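You operate a simulated robot arm through the tools that you are given. There is no shell and no other tool.

The job below is to be done with a simulated robot arm. You get a single attempt, and the scene is never put back.

JOB
Press the green housing's seal home; put the housing in the done tray.
Fine: use the seal press first and leave its slide out.

It is judged by the outcome, as a careful person would: the job done as asked, and still so three seconds after it is handed in. It fails if anything else is knocked over, pushed out of place, dropped, spilled or broken. Lids that push on must go on centred and level and be pressed home; caps that screw on are set level and turned clockwise until they are tight.

ROBOT AND FRAMES
A 6-joint arm with a two-finger gripper, fixed in place. Base frame: the origin is at the foot of the arm, x ahead of it, y to its left, z up. Readings come in m, degrees, newtons and seconds.
With the tool pointing down near the work surface it reaches from about 0.24 to 0.62 m from the base axis. Its first joint turns from -66.0 to 66.0 degrees. Payload 1.37 kg.
The TCP is the grasp point between the finger pads, 0.022 m short of the fingertips. In the tool frame z runs along the fingers and y along their closing line. The gripper opens to 0.092 m; its body begins 0.065 m behind the TCP.
Orientation is that of the tool frame in the base frame, as a unit quaternion [w, x, y, z]. With the fingers straight down and closing along the base's y, the tool's x points along the base's -x, its y along +y and its z along -z.

CONTROLS
- The arm moves only by the tool arm_command. Its argument "deltas" is one flat list of numbers, 7 for each row, row after row: the shift along the tool's x, y, z in units of 25 mm (1.0 is 25 mm), then the turn, a rotation vector about the tool's x, y, z in units of 6 degrees (1.0 is 6 degrees), then the closure in counts, from 0 (fully open) to 255 (shut). In form: [x, y, z, rx, ry, rz, jaw, x, y, z, rx, ry, rz, jaw, ...]. A call has 1 to 20 rows; each row shifts and turns the commanded pose from where the row before left it, along the tool's axes as they then stand. A call with a number of a shift or a turn outside -1 to 1 is refused whole. Rows are played at 5 a second. More than 0.05 m and 8.6 degrees between two rows, or a gripper value outside its range, and nothing of the call is played. Where a pose cannot be reached the arm comes as near as it can. A force on the tool above 90 N (or 10 N above the force at the start of the call, whichever is more), or a blocked arm, ends the call early, and 0.2 s more pass. The fingers move at their own pace (about 0.0599 m/s each) and stop on an object; they squeeze with about 26 N. The grip force told is the motor's: it shows also when the fingers shut on nothing. Time passes only in rows, and 0.2 s behind the last, so rows that do not move let the fingers close. It gives the time, the measured TCP pose, the force on the tool (base axes), the opening and the grip force at its end, in the units of the frame above (readings bear some noise), with the torque about the TCP (base axes, N m) and any sound that the robot's microphone picked up, and new pictures: "views" is both (left out), scene, wrist or none.
- Cameras (640 x 400 px; columns grow to the right, rows downward): "scene" is fixed at [0.0153, -0.4169, 0.5971]; the picture's right is [0.92, -0.39, 0.00], its down [-0.16, -0.39, -0.91] and it looks along [0.35, 0.84, -0.42] (base axes); focal length 331 px, centre (320, 200). "wrist" rides on the gripper at [0.071, 0.019, -0.102] in the tool frame; the picture's right is [-0.26, 0.96, 0.00], its down [-0.75, -0.20, -0.63] and it looks along [-0.60, -0.16, 0.78] (tool axes); focal length 280 px, centre (320, 200). There is no depth. A picture from a camera that has moved, and an enlarged one, comes with that camera's place and axes in the base frame and with its lens.
- enlarge(camera, box): a new picture of the part [left, top, right, bottom] of that camera's present view, enlarged. It takes no simulated time.
- sign_off(): hands the job in; it is judged then, once.

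Nothing tells you positions but the pictures and the camera data. Unless the task says otherwise, let go and move clear before handing in.

The tools are called after "Request:" by a JSON object that holds its "api" and its "payload". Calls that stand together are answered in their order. arm_command: Moves the arm, as the interface text tells. Its arguments: {"type":"object","properties":{"deltas":{"type":"array","items":{"type":"number"}},"views":{"type":"string","enum":["both","scene","wrist","none"]}},"required":["deltas"]} The other tools are called the same way: enlarge (camera, box) takes an enlarged picture of a part of a camera's view; sign_off () hands the job in.

At the start:

```text
t: 0.0
eef_pos: [0.4625, 0.0752, 0.4286]
orientation: [0.0, 0.0, 1.0, 0.0]
ft_force: [0.4, -0.5, -0.6]
moment: [-0.01, 0.04, 0.01]
grip_width: 0.0919
finger_force: 0.0
```

scene: 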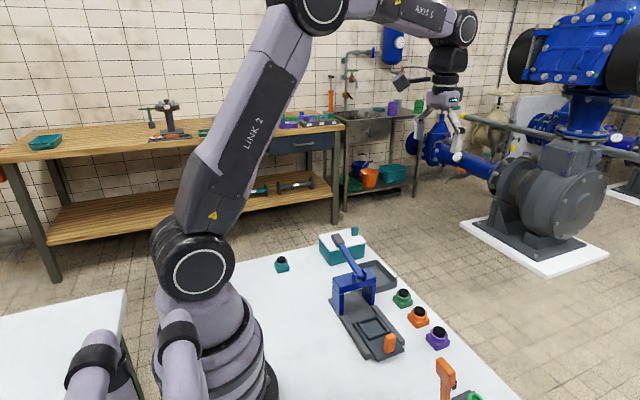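
wrist: 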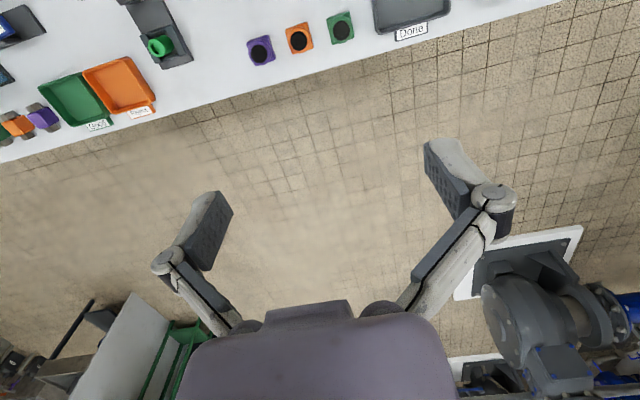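

I see a table with a blue lever press, three housings (green, orange, purple) and trays; I'll look closer before moving.

Request:
{"api": "enlarge", "payload": {"camera": "scene", "box": [260, 220, 480, 400]}}

Request:
{"api": "enlarge", "payload": {"camera": "wrist", "box": [0, 0, 240, 160]}}

Request:
{"api": "enlarge", "payload": {"camera": "wrist", "box": [220, 0, 480, 160]}}

Request:
{"api": "enlarge", "payload": {"camera": "scene", "box": [380, 280, 640, 400]}}

```text
2.22 times, centred on (370, 310) of scene
camera zoom: at [0.0153, -0.4169, 0.5971], right [0.92, -0.39, 0.0], down [-0.16, -0.39, -0.91], along [0.35, 0.84, -0.42], focal length 735 px, centre (209, -44)
```

zoom: 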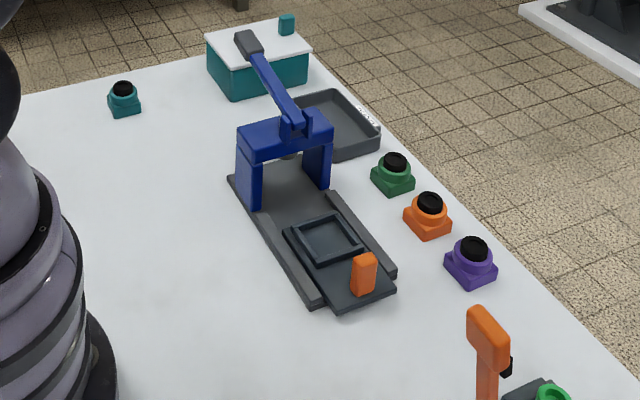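

```text
2.50 times, centred on (120, 80) of wrist
camera zoom: at [0.3927, 0.0946, 0.5296], right [0.26, 0.96, 0.0], down [0.75, -0.2, 0.63], along [0.6, -0.16, -0.78], focal length 701 px, centre (820, 500)
```

zoom: 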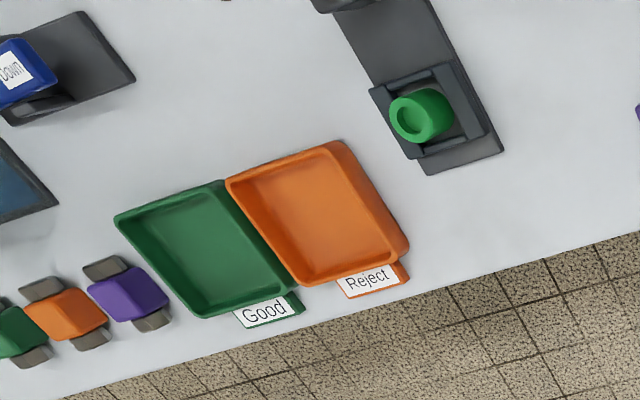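

```text
2.46 times, centred on (350, 80) of wrist
camera zoom: at [0.3927, 0.0946, 0.5296], right [0.26, 0.96, 0.0], down [0.75, -0.2, 0.63], along [0.6, -0.16, -0.78], focal length 690 px, centre (246, 495)
```

zoom: 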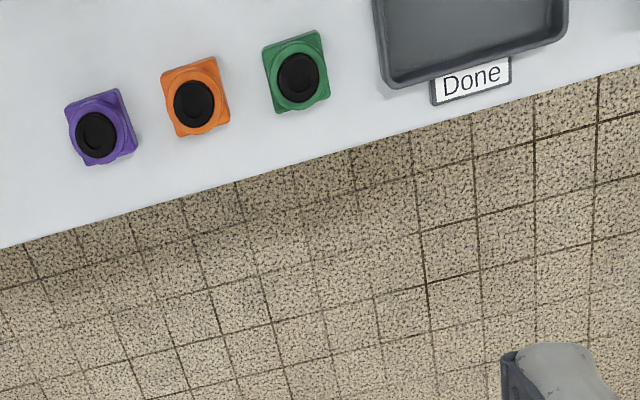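

```text
2.46 times, centred on (510, 340) of scene
camera zoom: at [0.0153, -0.4169, 0.5971], right [0.92, -0.39, 0.0], down [-0.16, -0.39, -0.91], along [0.35, 0.84, -0.42], focal length 814 px, centre (-148, -145)
```

zoom: 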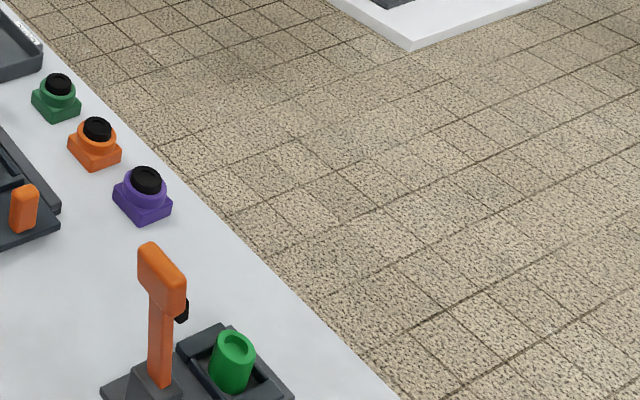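

The press (blue lever, slide out with orange handle toward me at about x 0.345, y 0.0–0.19) and green housing (about 0.47, 0.115) are located roughly. I'll pull the arm back at height to get a better wrist view of the press and housings.

Request:
{"api": "arm_command", "payload": {"deltas": [0.9, 0, 0, 0, 0, 0, 0, 0.9, 0, 0, 0, 0, 0, 0, 0.9, 0, 0, 0, 0, 0, 0, 0.9, 0, 0, 0, 0, 0, 0, 0.9, 0, 0, 0, 0, 0, 0, 0.9, 0, 0, 0, 0, 0, 0, 0.9, 0, 0, 0, 0, 0, 0, 0.9, 0, 0, 0, 0, 0, 0, 0, 0, 0, 0, 0, 0, 0], "views": "both"}}

```text
t: 2.0
eef_pos: [0.2824, 0.0754, 0.4262]
orientation: [0.0, 0.0, 1.0, 0.0]
ft_force: [0.4, 0.0, -0.4]
moment: [0.01, 0.01, 0.01]
grip_width: 0.0921
finger_force: 0.0
camera wrist: at [0.2121, 0.0951, 0.528], right [0.26, 0.96, 0.0], down [0.75, -0.2, 0.62], along [0.6, -0.16, -0.78], focal length 280 px, centre (320, 200)
```

scene: 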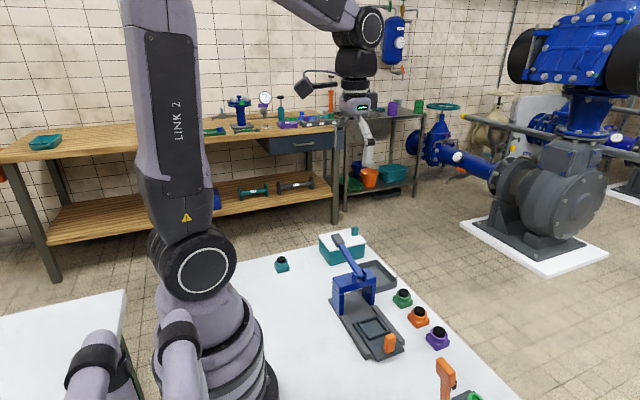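
wrist: 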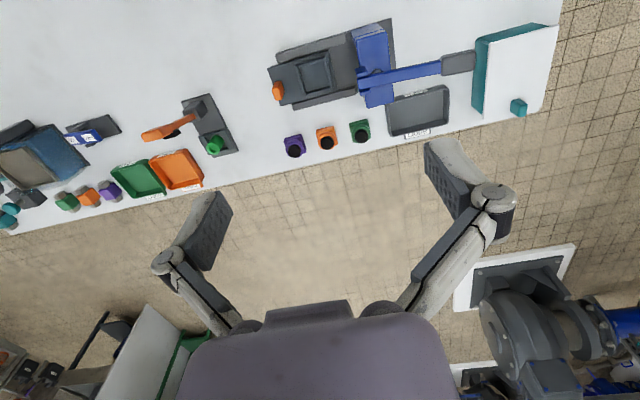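

Request:
{"api": "enlarge", "payload": {"camera": "wrist", "box": [240, 0, 480, 150]}}

Request:
{"api": "enlarge", "payload": {"camera": "wrist", "box": [0, 60, 260, 230]}}

Request:
{"api": "enlarge", "payload": {"camera": "wrist", "box": [350, 0, 590, 150]}}

Request:
{"api": "enlarge", "payload": {"camera": "scene", "box": [310, 230, 430, 360]}}

```text
2.67 times, centred on (360, 75) of wrist
camera zoom: at [0.2121, 0.0951, 0.528], right [0.26, 0.96, 0.0], down [0.75, -0.2, 0.62], along [0.6, -0.16, -0.78], focal length 748 px, centre (213, 533)
```

zoom: 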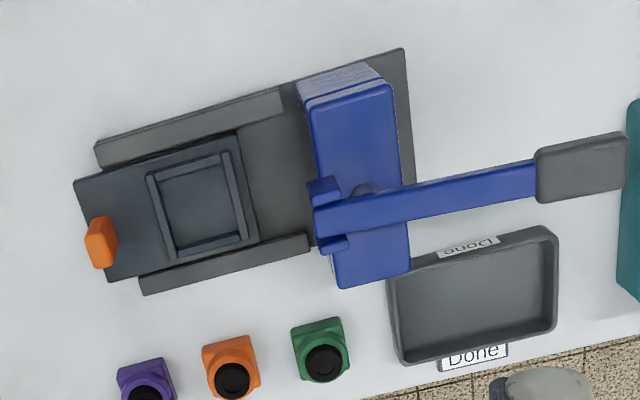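

```text
2.35 times, centred on (130, 145) of wrist
camera zoom: at [0.2121, 0.0951, 0.528], right [0.26, 0.96, 0.0], down [0.75, -0.2, 0.62], along [0.6, -0.16, -0.78], focal length 660 px, centre (767, 329)
```

zoom: 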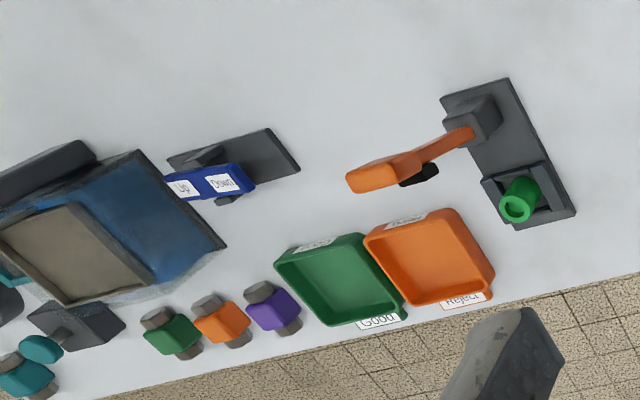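

```text
2.67 times, centred on (470, 75) of wrist
camera zoom: at [0.2121, 0.0951, 0.528], right [0.26, 0.96, 0.0], down [0.75, -0.2, 0.62], along [0.6, -0.16, -0.78], focal length 748 px, centre (-80, 533)
```

zoom: 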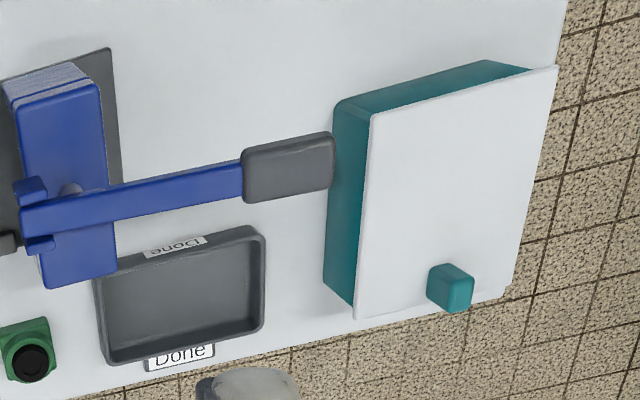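

```text
3.08 times, centred on (370, 295) of scene
camera zoom: at [0.0153, -0.4169, 0.5971], right [0.92, -0.39, 0.0], down [-0.16, -0.39, -0.91], along [0.35, 0.84, -0.42], focal length 1017 px, centre (166, -92)
```

zoom: 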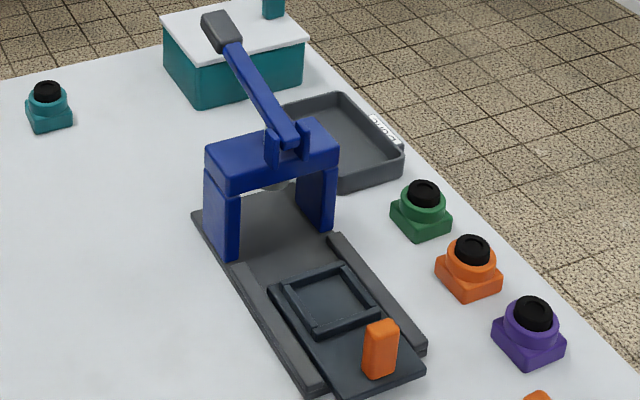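

The press layout is clear: slide travels along base y under the blue bridge, the lever hinges at the bridge's front face and its grey grip is at about y 0.25. I'll yaw the tool by -90° so the fingers close along x and the camera looks toward +y.

Request:
{"api": "arm_command", "payload": {"deltas": [0, 0, 0, 0, 0, -1, 0, 0, 0, 0, 0, 0, -1, 0, 0, 0, 0, 0, 0, -1, 0, 0, 0, 0, 0, 0, -1, 0, 0, 0, 0, 0, 0, -1, 0, 0, 0, 0, 0, 0, -1, 0, 0, 0, 0, 0, 0, -1, 0, 0, 0, 0, 0, 0, -1, 0, 0, 0, 0, 0, 0, -1, 0, 0, 0, 0, 0, 0, -1, 0, 0, 0, 0, 0, 0, -1, 0, 0, 0, 0, 0, 0, -1, 0, 0, 0, 0, 0, 0, -1, 0, 0, 0, 0, 0, 0, -1, 0, 0, 0, 0, 0, 0, -1, 0], "views": "wrist"}}

```text
t: 5.2
eef_pos: [0.2816, 0.0754, 0.4288]
orientation: [0.0, 0.708, -0.707, -0.001]
ft_force: [0.5, -0.4, -0.3]
moment: [-0.04, -0.01, 0.02]
grip_width: 0.0922
finger_force: 0.0
camera wrist: at [0.2645, 0.0045, 0.5297], right [-0.97, 0.26, 0.0], down [0.2, 0.75, 0.63], along [0.16, 0.6, -0.78], focal length 280 px, centre (320, 200)
```

wrist: 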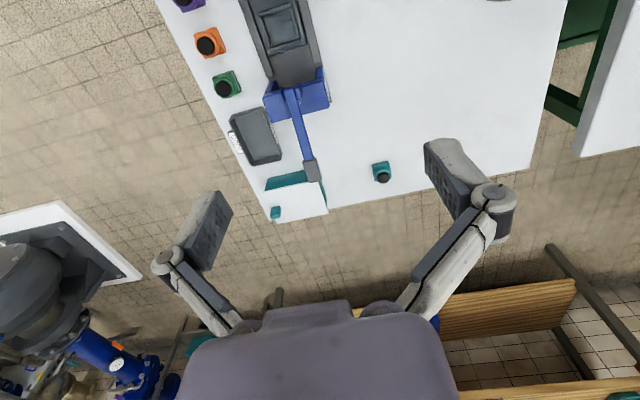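

I'll lower and move to a closer viewpoint in front of the slide to measure the nest, lever and housing.

Request:
{"api": "arm_command", "payload": {"deltas": [0.633, -0.8, 0.867, 0, 0, 0, 0, 0.633, -0.8, 0.867, 0, 0, 0, 0, 0.633, -0.8, 0.867, 0, 0, 0, 0, 0.633, -0.8, 0.867, 0, 0, 0, 0, 0.633, -0.8, 0.867, 0, 0, 0, 0, 0.633, -0.8, 0.867, 0, 0, 0, 0, 0, 0, 0, 0, 0, 0, 0], "views": "both"}}

```text
t: 6.8
eef_pos: [0.4045, -0.0201, 0.3007]
orientation: [0.0, -0.707, 0.707, 0.0]
ft_force: [0.0, -0.3, -0.3]
moment: [0.01, -0.02, 0.02]
grip_width: 0.0922
finger_force: 0.1
camera wrist: at [0.387, -0.0907, 0.4014], right [-0.96, 0.26, 0.0], down [0.2, 0.75, 0.63], along [0.16, 0.6, -0.78], focal length 280 px, centre (320, 200)
```

scene: 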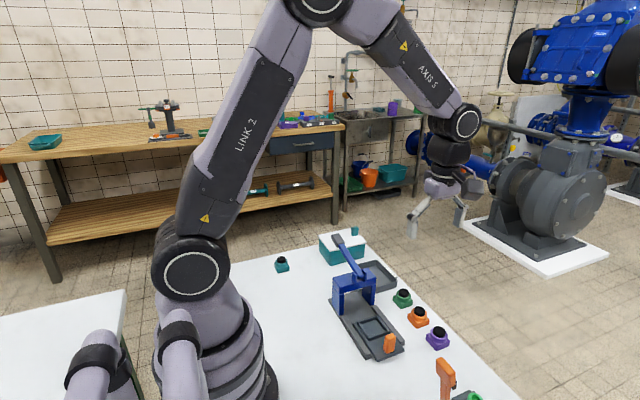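
wrist: 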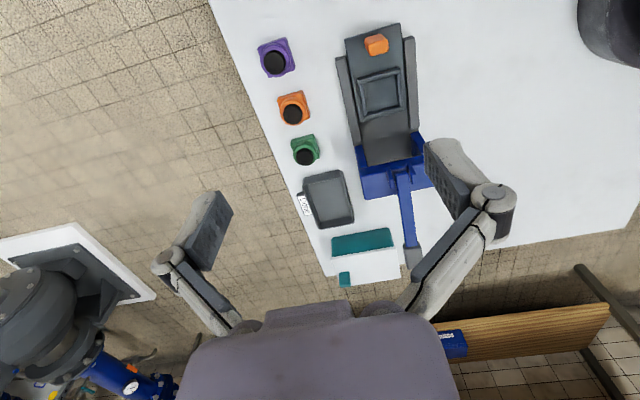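

Request:
{"api": "enlarge", "payload": {"camera": "wrist", "box": [240, 10, 440, 135]}}

Request:
{"api": "enlarge", "payload": {"camera": "wrist", "box": [280, 120, 440, 290]}}

Request:
{"api": "enlarge", "payload": {"camera": "wrist", "box": [270, 80, 350, 180]}}

```text
3.20 times, centred on (340, 72) of wrist
camera zoom: at [0.387, -0.0907, 0.4014], right [-0.96, 0.26, 0.0], down [0.2, 0.75, 0.63], along [0.16, 0.6, -0.78], focal length 897 px, centre (256, 608)
```

zoom: 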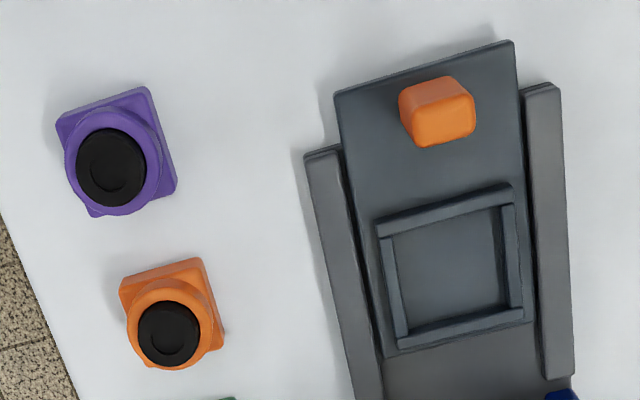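

```text
2.35 times, centred on (360, 205) of wrist
camera zoom: at [0.387, -0.0907, 0.4014], right [-0.96, 0.26, 0.0], down [0.2, 0.75, 0.63], along [0.16, 0.6, -0.78], focal length 660 px, centre (226, 188)
```

zoom: 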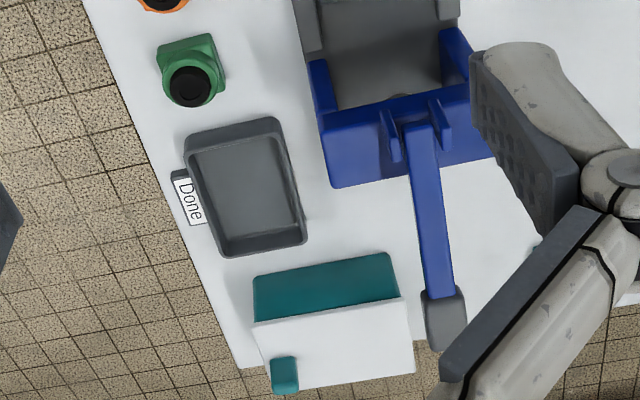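

```text
4.00 times, centred on (310, 130) of wrist
camera zoom: at [0.387, -0.0907, 0.4014], right [-0.96, 0.26, 0.0], down [0.2, 0.75, 0.63], along [0.16, 0.6, -0.78], focal length 1122 px, centre (360, 480)
```

zoom: 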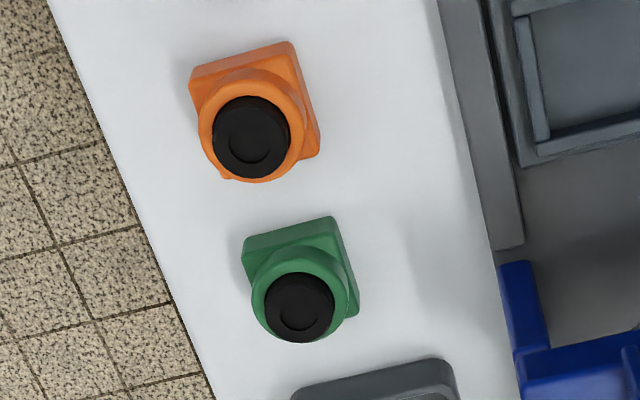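

I'm measuring: nest centre about (0.341, 0.051), green housing about (0.463, 0.106). I'll zoom in further to fix heights.

Request:
{"api": "enlarge", "payload": {"camera": "scene", "box": [375, 270, 455, 350]}}

Request:
{"api": "enlarge", "payload": {"camera": "scene", "box": [325, 300, 415, 360]}}

Request:
{"api": "enlarge", "payload": {"camera": "scene", "box": [310, 225, 410, 300]}}

```text
5.00 times, centred on (415, 310) of scene
camera zoom: at [0.0153, -0.4169, 0.5971], right [0.92, -0.39, 0.0], down [-0.16, -0.39, -0.91], along [0.35, 0.84, -0.42], focal length 1653 px, centre (-155, -350)
```

zoom: 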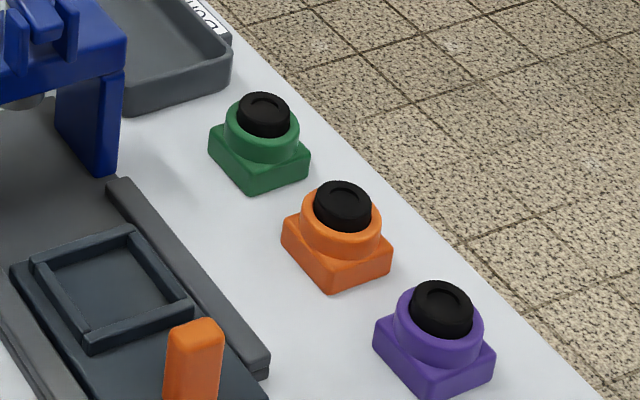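

```text
6.67 times, centred on (370, 330) of scene
camera zoom: at [0.0153, -0.4169, 0.5971], right [0.92, -0.39, 0.0], down [-0.16, -0.39, -0.91], along [0.35, 0.84, -0.42], focal length 2204 px, centre (-13, -667)
```

zoom: 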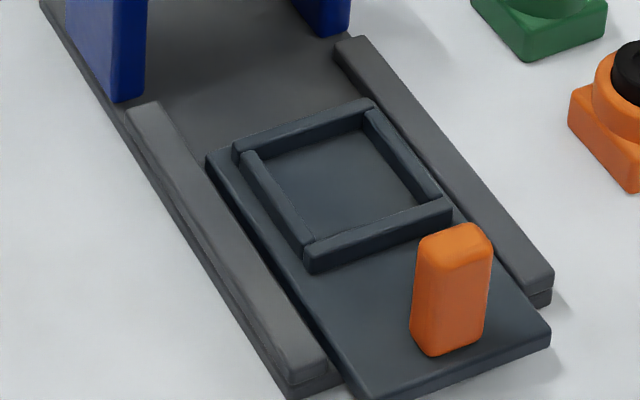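

```text
5.33 times, centred on (360, 262) of scene
camera zoom: at [0.0153, -0.4169, 0.5971], right [0.92, -0.39, 0.0], down [-0.16, -0.39, -0.91], along [0.35, 0.84, -0.42], focal length 1763 px, centre (107, -133)
```

zoom: 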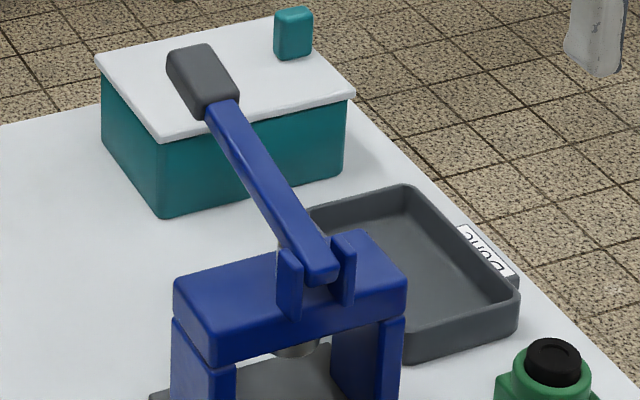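

Estimates: table z≈0, housing base about 36 mm square and 16 mm high, bridge spanning x 0.297–0.391, y 0.124–0.166, top about 0.095. I'll move above the green housing with the jaws half open and re-measure from near.

Request:
{"api": "arm_command", "payload": {"deltas": [-0.845, -0.393, 0.938, 0, 0, 0, 95, -0.845, -0.393, 0.938, 0, 0, 0, 95, -0.845, -0.393, 0.938, 0, 0, 0, 95, -0.845, -0.393, 0.938, 0, 0, 0, 95, -0.845, -0.393, 0.938, 0, 0, 0, 95, -0.845, -0.393, 0.938, 0, 0, 0, 95, 0, 0, 0, 0, 0, 0, 95], "views": "both"}}

```text
t: 8.4
eef_pos: [0.4612, 0.1084, 0.159]
orientation: [0.0, -0.707, 0.707, 0.0]
ft_force: [0.0, 0.3, 0.1]
moment: [-0.01, 0.01, 0.03]
grip_width: 0.058
finger_force: 0.1
camera wrist: at [0.4429, 0.038, 0.2591], right [-0.96, 0.26, 0.0], down [0.2, 0.75, 0.63], along [0.16, 0.6, -0.78], focal length 280 px, centre (320, 200)
```

scene: 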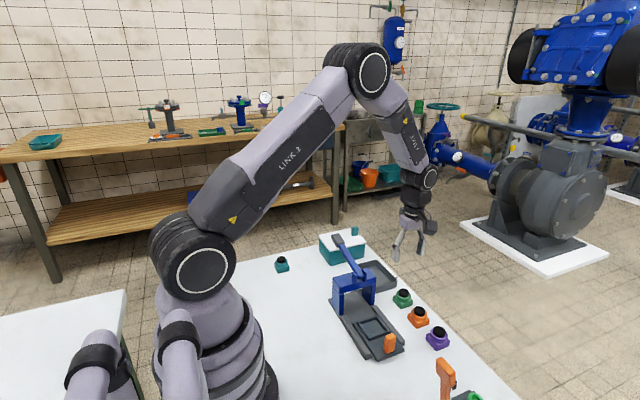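
wrist: 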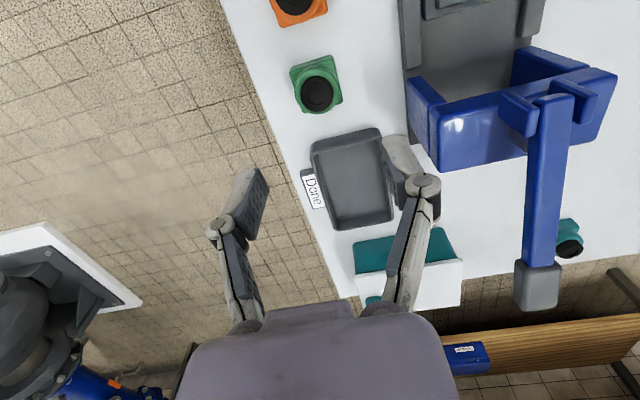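

Request:
{"api": "enlarge", "payload": {"camera": "wrist", "box": [260, 40, 380, 130]}}

Request:
{"api": "enlarge", "payload": {"camera": "wrist", "box": [400, 0, 640, 150]}}

Request:
{"api": "enlarge", "payload": {"camera": "scene", "box": [360, 190, 450, 310]}}

```text
4.44 times, centred on (320, 85) of wrist
camera zoom: at [0.4429, 0.038, 0.2591], right [-0.96, 0.26, 0.0], down [0.2, 0.75, 0.63], along [0.16, 0.6, -0.78], focal length 1246 px, centre (320, 711)
```

zoom: 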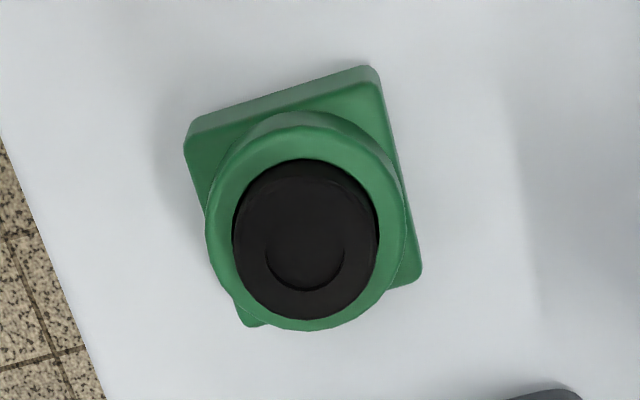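

```text
2.67 times, centred on (520, 75) of wrist
camera zoom: at [0.4429, 0.038, 0.2591], right [-0.96, 0.26, 0.0], down [0.2, 0.75, 0.63], along [0.16, 0.6, -0.78], focal length 748 px, centre (-213, 533)
```

zoom: 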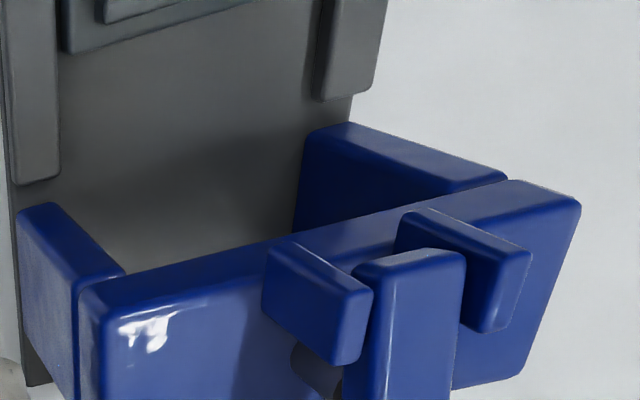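

```text
3.33 times, centred on (405, 250) of scene
camera zoom: at [0.0153, -0.4169, 0.5971], right [0.92, -0.39, 0.0], down [-0.16, -0.39, -0.91], along [0.35, 0.84, -0.42], focal length 1102 px, centre (37, 33)
```

zoom: 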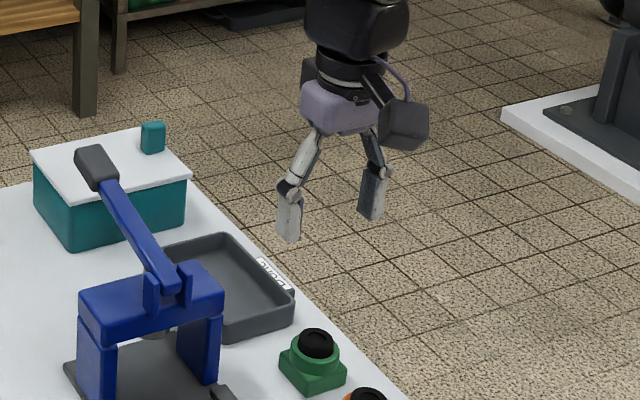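

The housing base is square to the base axes, centre about (0.4645, 0.1088). I'll descend straight with the fingers either side in x, stopping partway to check.

Request:
{"api": "arm_command", "payload": {"deltas": [-0.05, -0.12, 0.8, 0, 0, 0, 95, 0, 0, 0.8, 0, 0, 0, 95, 0, 0, 0.8, 0, 0, 0, 95, 0, 0, 0.8, 0, 0, 0, 95, 0, 0, 0.6, 0, 0, 0, 95, 0, 0, 0, 0, 0, 0, 95], "views": "both"}}

```text
t: 9.8
eef_pos: [0.4656, 0.1083, 0.0633]
orientation: [0.0, 0.707, -0.707, 0.0]
ft_force: [-0.3, 0.5, 0.2]
moment: [-0.03, 0.0, 0.04]
grip_width: 0.0578
finger_force: 0.1
camera wrist: at [0.4469, 0.0381, 0.1641], right [-0.96, 0.26, 0.0], down [0.2, 0.75, 0.63], along [0.16, 0.6, -0.78], focal length 280 px, centre (320, 200)
```

scene: 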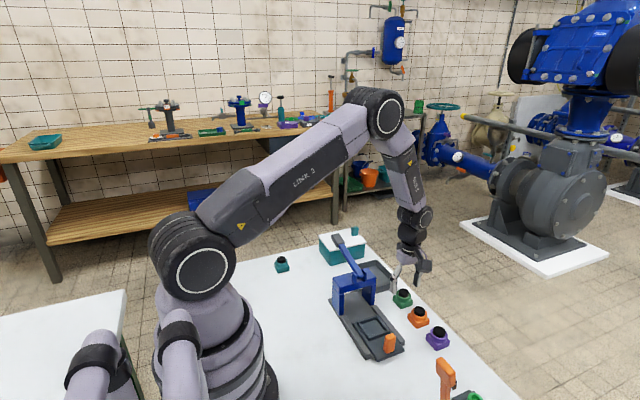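
wrist: 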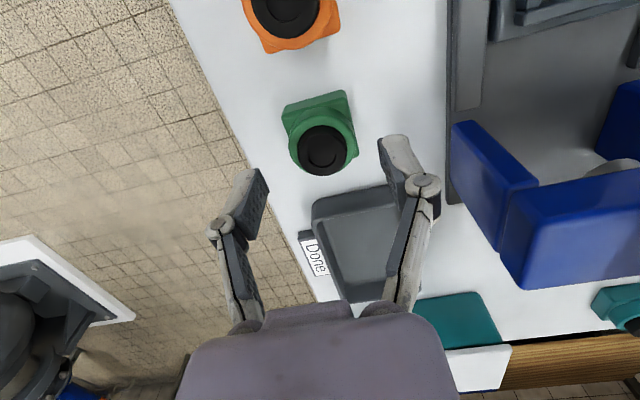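

Alignment looks good (housing centre about (0.464, 0.108)). I'll lower to fingertip height about 9 mm and close on the housing.

Request:
{"api": "arm_command", "payload": {"deltas": [0, 0.03, 0.64, 0, 0, 0, 95, 0, 0, 0.64, 0, 0, 0, 95, 0, 0, 0, 0, 0, 0, 95, 0, 0, 0, 0, 0, 0, 130, 0, 0, 0, 0, 0, 0, 170, 0, 0, 0, 0, 0, 0, 255, 0, 0, 0, 0, 0, 0, 255, 0, 0, 0, 0, 0, 0, 255], "views": "both"}}

```text
t: 11.6
eef_pos: [0.4646, 0.1101, 0.032]
orientation: [0.0, -0.707, 0.708, 0.0]
ft_force: [0.4, 0.6, -0.5]
moment: [0.04, -0.03, 0.04]
grip_width: 0.0378
finger_force: 25.6
camera wrist: at [0.4456, 0.0382, 0.1323], right [-0.96, 0.26, 0.0], down [0.2, 0.75, 0.62], along [0.16, 0.6, -0.78], focal length 280 px, centre (320, 200)
```

scene: 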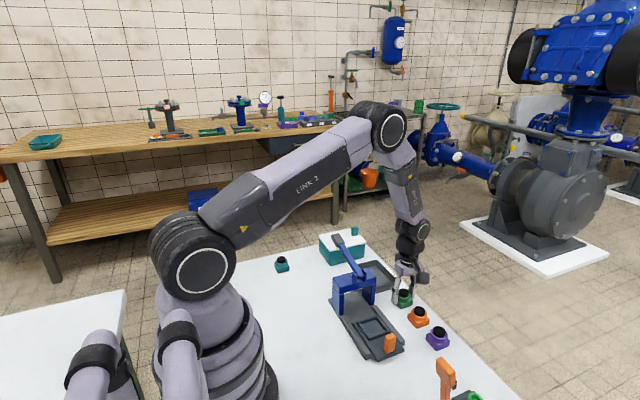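
wrist: 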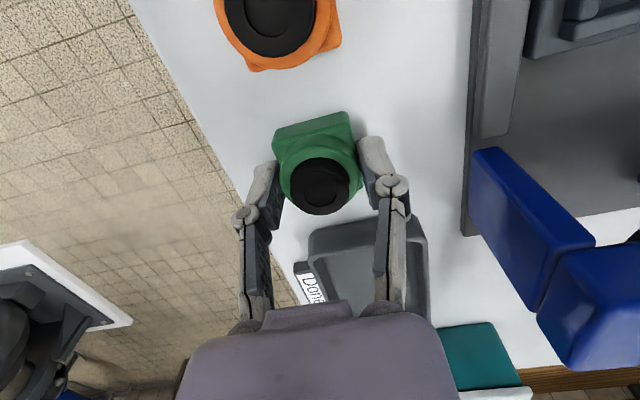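

The housing is held (37.8 mm across the jaws). I'll lift it, then carry it above the nest at z≈0.25 to re-measure the nest.

Request:
{"api": "arm_command", "payload": {"deltas": [0, 0, -0.5, 0, 0, 0, 255, 0, 0, -1, 0, 0, 0, 255, 0, 0, -1, 0, 0, 0, 255, 0, 0, -1, 0, 0, 0, 255, 0, 0, -0.5, 0, 0, 0, 255, 0.458, 0.982, -0.952, 0, 0, 0, 255, 0.458, 0.982, -0.952, 0, 0, 0, 255, 0.458, 0.982, -0.952, 0, 0, 0, 255, 0.458, 0.982, -0.952, 0, 0, 0, 255, 0.458, 0.982, -0.952, 0, 0, 0, 255, 0, 0, 0, 0, 0, 0, 255], "views": "both"}}

```text
t: 14.0
eef_pos: [0.3414, 0.0502, 0.2497]
orientation: [0.0, 0.707, -0.707, 0.0]
ft_force: [0.2, 0.0, -1.7]
moment: [0.02, -0.01, -0.02]
grip_width: 0.0377
finger_force: 25.7
camera wrist: at [0.322, -0.0201, 0.3509], right [-0.96, 0.26, 0.0], down [0.2, 0.75, 0.62], along [0.16, 0.6, -0.78], focal length 280 px, centre (320, 200)
```

scene: 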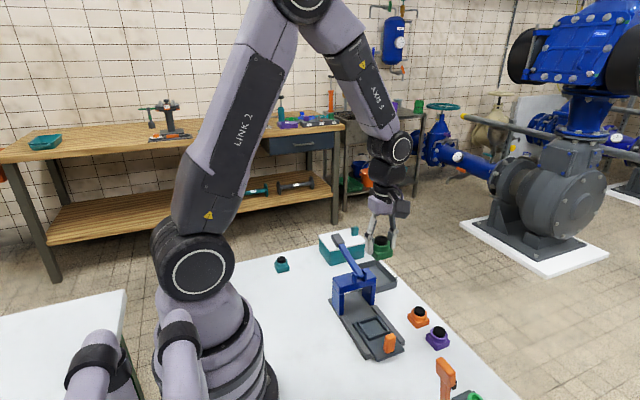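
wrist: 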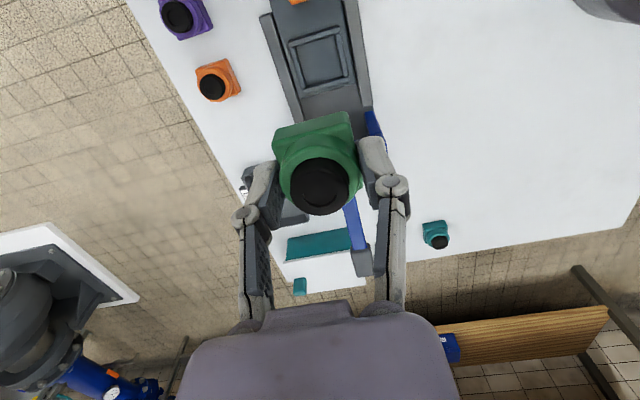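

Request:
{"api": "enlarge", "payload": {"camera": "wrist", "box": [250, 0, 400, 110]}}

Request:
{"api": "enlarge", "payload": {"camera": "wrist", "box": [250, 90, 400, 230]}}

Request:
{"api": "enlarge", "payload": {"camera": "scene", "box": [340, 180, 430, 270]}}

```text
3.64 times, centred on (325, 55) of wrist
camera zoom: at [0.322, -0.0201, 0.3509], right [-0.96, 0.26, 0.0], down [0.2, 0.75, 0.62], along [0.16, 0.6, -0.78], focal length 1020 px, centre (302, 727)
```

zoom: 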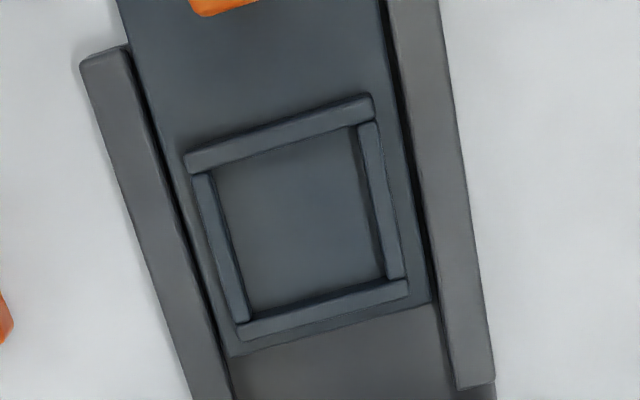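

```text
2.86 times, centred on (325, 160) of wrist
camera zoom: at [0.322, -0.0201, 0.3509], right [-0.96, 0.26, 0.0], down [0.2, 0.75, 0.62], along [0.16, 0.6, -0.78], focal length 801 px, centre (306, 314)
```

zoom: 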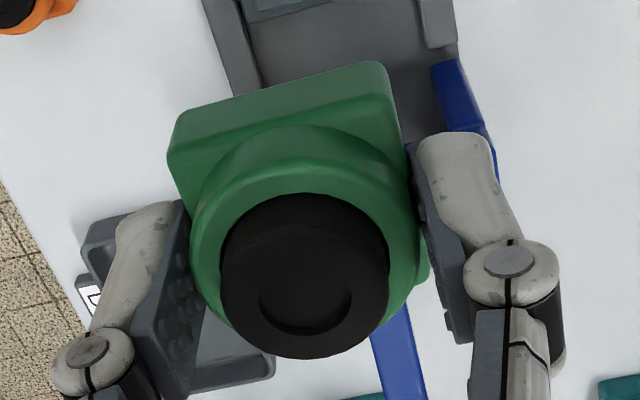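

```text
4.44 times, centred on (385, 225) of scene
camera zoom: at [0.0153, -0.4169, 0.5971], right [0.92, -0.39, 0.0], down [-0.16, -0.39, -0.91], along [0.35, 0.84, -0.42], focal length 1470 px, centre (31, 89)
```

zoom: 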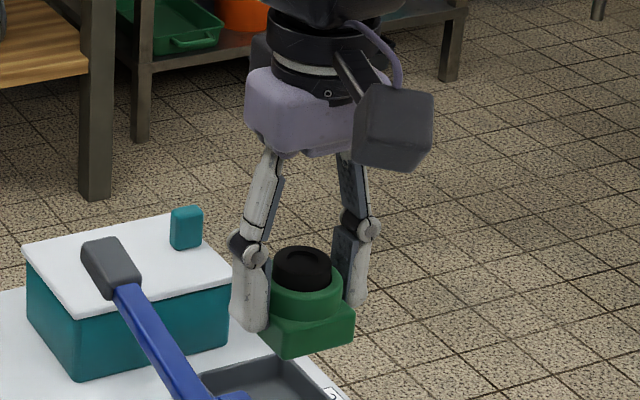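

The nest's inner opening is about 43 mm, centre (0.3413, 0.0509); the held housing is centred over it within about 1 mm. I'll lower to just above and check before inserting.

Request:
{"api": "arm_command", "payload": {"deltas": [0.02, 0, 1, 0, 0, 0, 255, 0, 0, 1, 0, 0, 0, 255, 0, 0, 1, 0, 0, 0, 255, 0, 0, 1, 0, 0, 0, 255, 0, 0, 1, 0, 0, 0, 255, 0, 0, 1, 0, 0, 0, 255, 0, 0, 0.8, 0, 0, 0, 255, 0, 0, 0, 0, 0, 0, 255], "views": "both"}}

```text
t: 15.8
eef_pos: [0.341, 0.0501, 0.0789]
orientation: [-0.001, 0.707, -0.707, 0.0]
ft_force: [-0.4, -0.1, -2.0]
moment: [-0.02, 0.01, -0.03]
grip_width: 0.0375
finger_force: 26.3
camera wrist: at [0.3226, -0.0207, 0.1798], right [-0.96, 0.26, 0.0], down [0.2, 0.75, 0.63], along [0.16, 0.6, -0.78], focal length 280 px, centre (320, 200)
```

scene: 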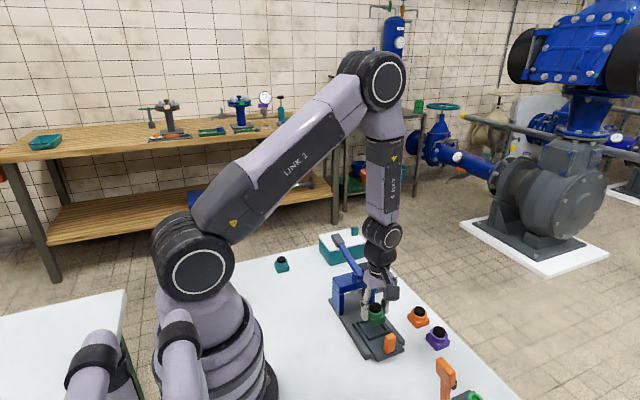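
wrist: 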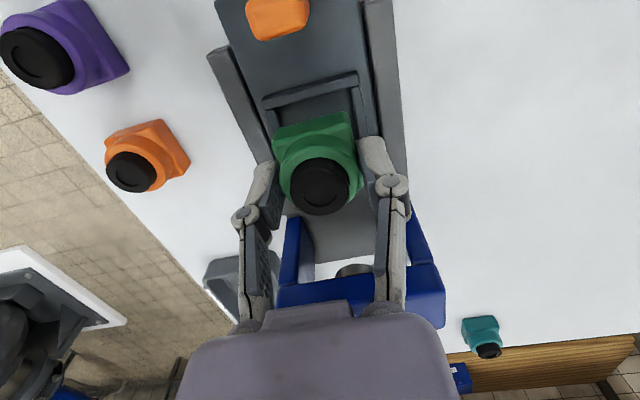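

Request:
{"api": "enlarge", "payload": {"camera": "wrist", "box": [230, 50, 410, 220]}}

Request:
{"api": "enlarge", "payload": {"camera": "scene", "box": [325, 260, 425, 360]}}

```text
2.35 times, centred on (320, 135) of wrist
camera zoom: at [0.3226, -0.0207, 0.1798], right [-0.96, 0.26, 0.0], down [0.2, 0.75, 0.63], along [0.16, 0.6, -0.78], focal length 660 px, centre (320, 353)
```

zoom: 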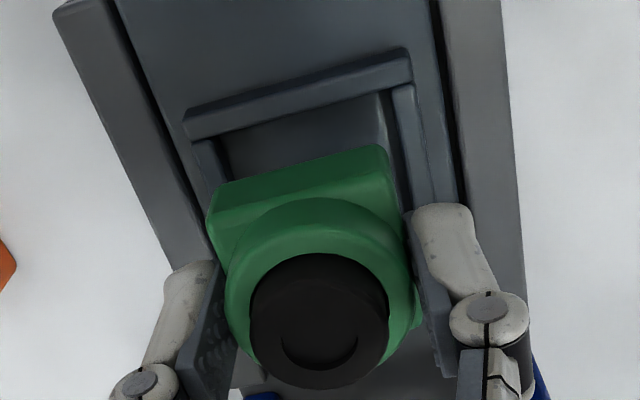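

```text
4.00 times, centred on (375, 310) of scene
camera zoom: at [0.0153, -0.4169, 0.5971], right [0.92, -0.39, 0.0], down [-0.16, -0.39, -0.91], along [0.35, 0.84, -0.42], focal length 1322 px, centre (100, -240)
```

zoom: 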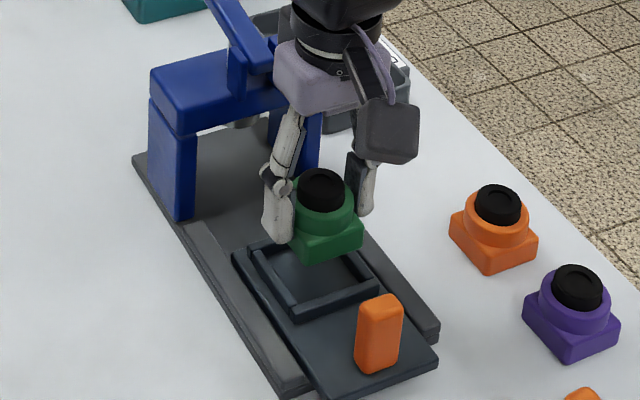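

Alignment over the nest looks within about 1 mm. I'll lower in small steps and watch the force.

Request:
{"api": "arm_command", "payload": {"deltas": [-0.02, 0, 0.5, 0, 0, 0, 255, 0, 0, 0.5, 0, 0, 0, 255, 0, 0, 0, 0, 0, 0, 255], "views": "both"}}

```text
t: 16.6
eef_pos: [0.3407, 0.05, 0.0551]
orientation: [0.0, 0.707, -0.707, 0.0]
ft_force: [-0.3, 0.4, -1.0]
moment: [-0.01, 0.01, 0.0]
grip_width: 0.0374
finger_force: 25.8
camera wrist: at [0.3228, -0.0202, 0.1561], right [-0.96, 0.26, 0.0], down [0.2, 0.75, 0.63], along [0.16, 0.6, -0.78], focal length 280 px, centre (320, 200)
```

scene: 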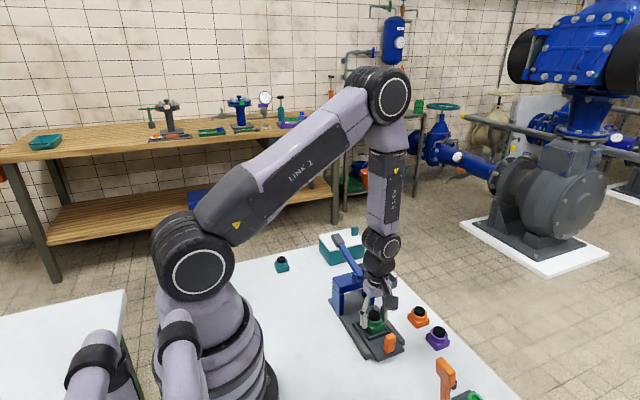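
wrist: 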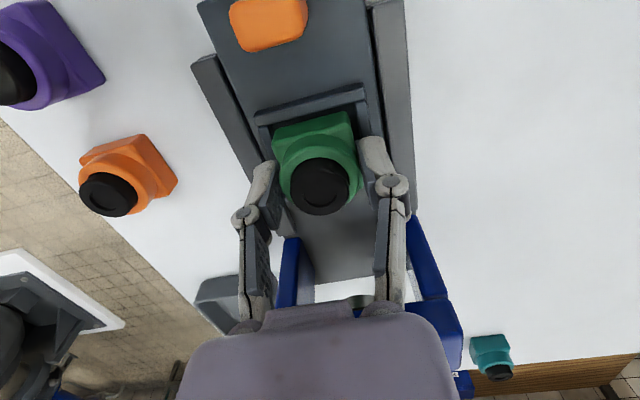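

Request:
{"api": "enlarge", "payload": {"camera": "wrist", "box": [230, 70, 410, 220]}}

Request:
{"api": "enlarge", "payload": {"camera": "scene", "box": [340, 290, 410, 360]}}

```text
2.67 times, centred on (320, 145) of wrist
camera zoom: at [0.3228, -0.0202, 0.1561], right [-0.96, 0.26, 0.0], down [0.2, 0.75, 0.63], along [0.16, 0.6, -0.78], focal length 748 px, centre (320, 347)
```

zoom: 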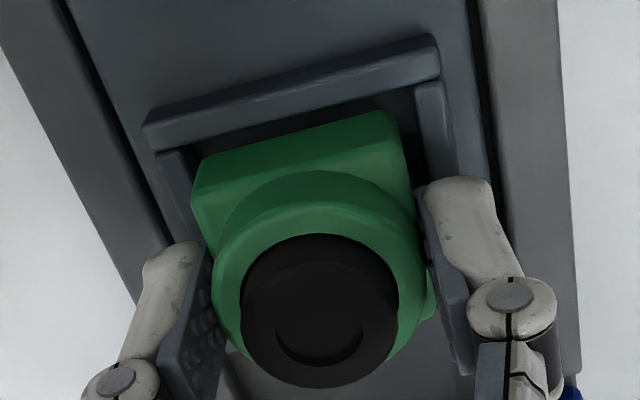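

```text
5.71 times, centred on (375, 325) of scene
camera zoom: at [0.0153, -0.4169, 0.5971], right [0.92, -0.39, 0.0], down [-0.16, -0.39, -0.91], along [0.35, 0.84, -0.42], focal length 1889 px, centre (6, -514)
```

zoom: 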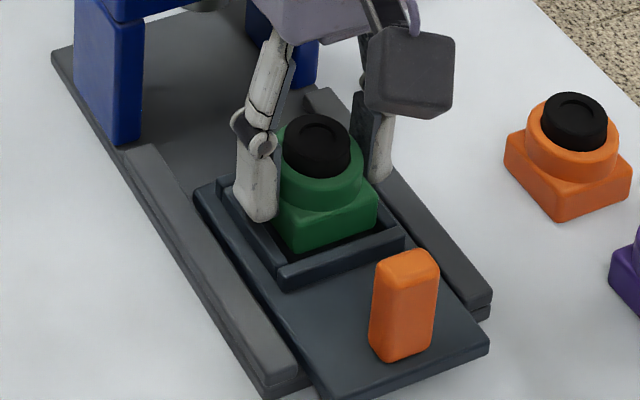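

The housing is right above the nest opening. I'll lower in small steps now.

Request:
{"api": "arm_command", "payload": {"deltas": [0, 0, 0.1, 0, 0, 0, 255, 0, 0, 0.1, 0, 0, 0, 255, 0, 0, 0, 0, 0, 0, 255], "views": "none"}}

```text
t: 17.4
eef_pos: [0.3408, 0.05, 0.0504]
orientation: [0.0, -0.706, 0.708, 0.0]
ft_force: [-0.2, -0.1, -1.5]
moment: [-0.01, 0.03, 0.01]
grip_width: 0.0374
finger_force: 26.6
```

Request:
{"api": "arm_command", "payload": {"deltas": [0, 0, 0.08, 0, 0, 0, 255, 0, 0, 0.08, 0, 0, 0, 255, 0, 0, 0, 0, 0, 0, 255], "views": "none"}}

```text
t: 18.2
eef_pos: [0.3405, 0.0495, 0.047]
orientation: [0.0, 0.707, -0.707, 0.001]
ft_force: [-9.0, 1.6, 40.4]
moment: [0.05, 0.2, 0.05]
grip_width: 0.0377
finger_force: 25.9
```

Contact at housing-bottom height of about 16 mm; I'll ease off slightly and look.

Request:
{"api": "arm_command", "payload": {"deltas": [0, 0, -0.05, 0, 0, 0, 255, 0, 0, 0, 0, 0, 0, 255], "views": "both"}}

Request:
{"api": "enlarge", "payload": {"camera": "wrist", "box": [230, 70, 410, 220]}}

Request:
{"api": "enlarge", "payload": {"camera": "scene", "box": [340, 290, 410, 360]}}

```text
t: 18.8
eef_pos: [0.3403, 0.0501, 0.0475]
orientation: [0.0, -0.707, 0.707, -0.001]
ft_force: [-4.8, 7.8, 27.2]
moment: [0.18, 0.18, 0.03]
grip_width: 0.0377
finger_force: 26.0
camera wrist: at [0.3221, -0.0205, 0.1484], right [-0.96, 0.26, 0.0], down [0.2, 0.75, 0.63], along [0.17, 0.6, -0.78], focal length 280 px, centre (320, 200)
```

scene: 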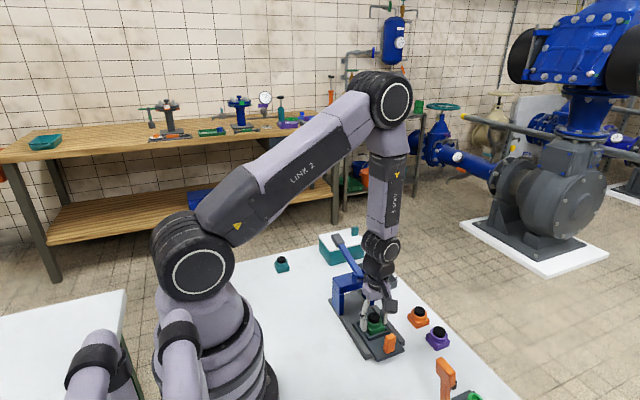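
wrist: 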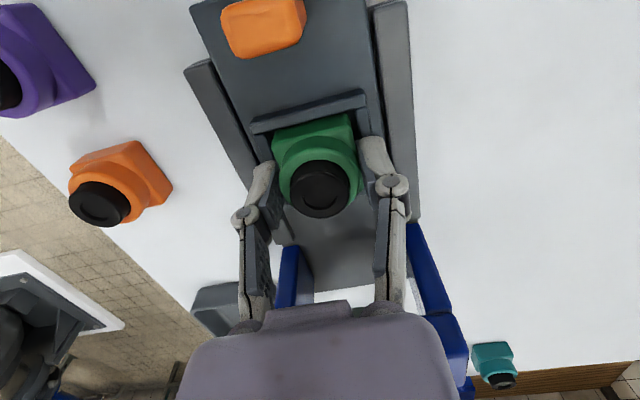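

```text
2.67 times, centred on (320, 145) of wrist
camera zoom: at [0.3221, -0.0205, 0.1484], right [-0.96, 0.26, 0.0], down [0.2, 0.75, 0.63], along [0.17, 0.6, -0.78], focal length 748 px, centre (320, 347)
```

zoom: 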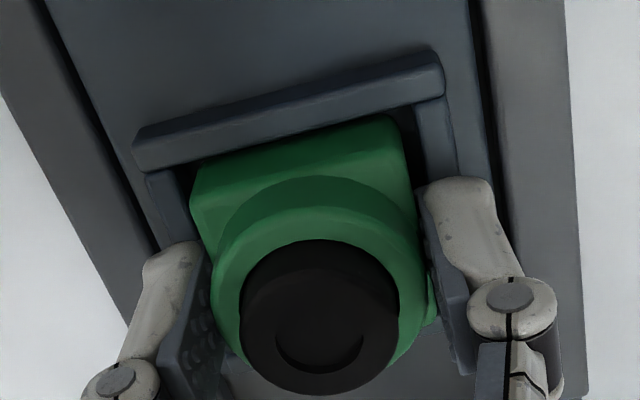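

```text
5.71 times, centred on (375, 325) of scene
camera zoom: at [0.0152, -0.417, 0.5971], right [0.92, -0.39, 0.0], down [-0.16, -0.39, -0.91], along [0.35, 0.84, -0.42], focal length 1889 px, centre (6, -514)
```

zoom: 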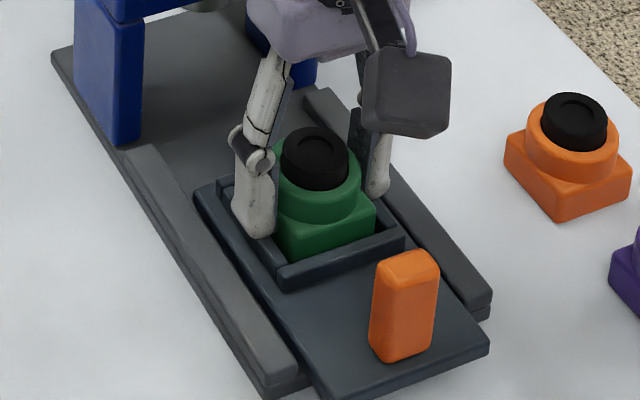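

Unclear whether the base is inside the rim or sitting on it; I'll zoom tighter.

Request:
{"api": "enlarge", "payload": {"camera": "scene", "box": [360, 300, 400, 335]}}

Request:
{"api": "enlarge", "payload": {"camera": "wrist", "box": [240, 80, 320, 150]}}

Request:
{"api": "enlarge", "payload": {"camera": "wrist", "box": [300, 80, 400, 250]}}

```text
11.43 times, centred on (380, 318) of scene
camera zoom: at [0.0152, -0.417, 0.5971], right [0.92, -0.39, 0.0], down [-0.16, -0.39, -0.91], along [0.35, 0.84, -0.42], focal length 3779 px, centre (-366, -1143)
```

zoom: 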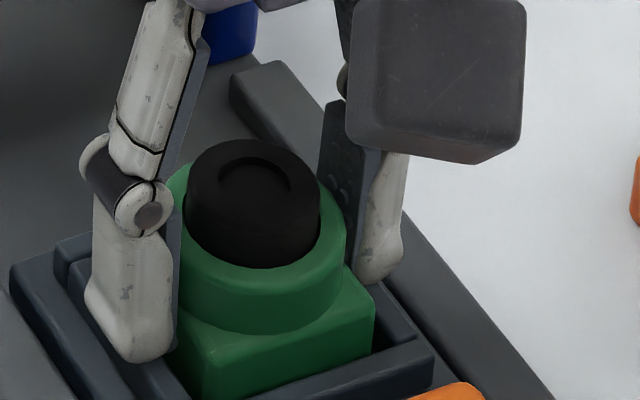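

```text
5.71 times, centred on (280, 115) of wrist
camera zoom: at [0.3221, -0.0205, 0.1484], right [-0.96, 0.26, 0.0], down [0.2, 0.75, 0.63], along [0.17, 0.6, -0.78], focal length 1602 px, centre (549, 686)
```

zoom: 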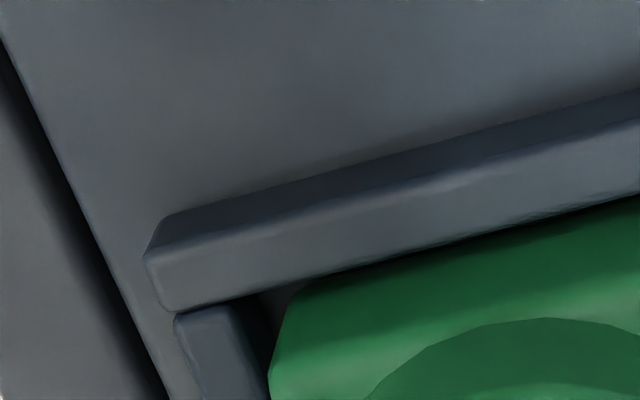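

```text
2.35 times, centred on (350, 165) of wrist
camera zoom: at [0.3221, -0.0205, 0.1484], right [-0.96, 0.26, 0.0], down [0.2, 0.75, 0.63], along [0.17, 0.6, -0.78], focal length 660 px, centre (249, 282)
```

zoom: 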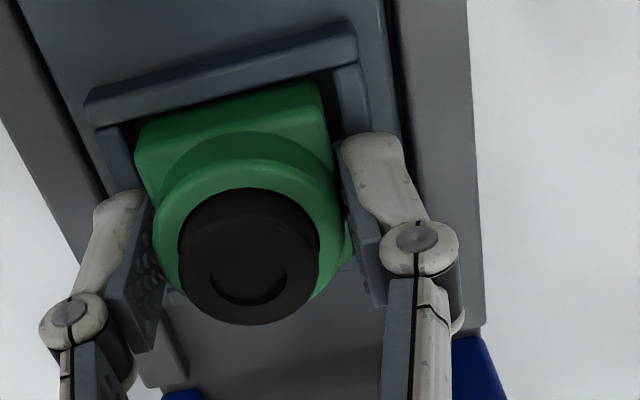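

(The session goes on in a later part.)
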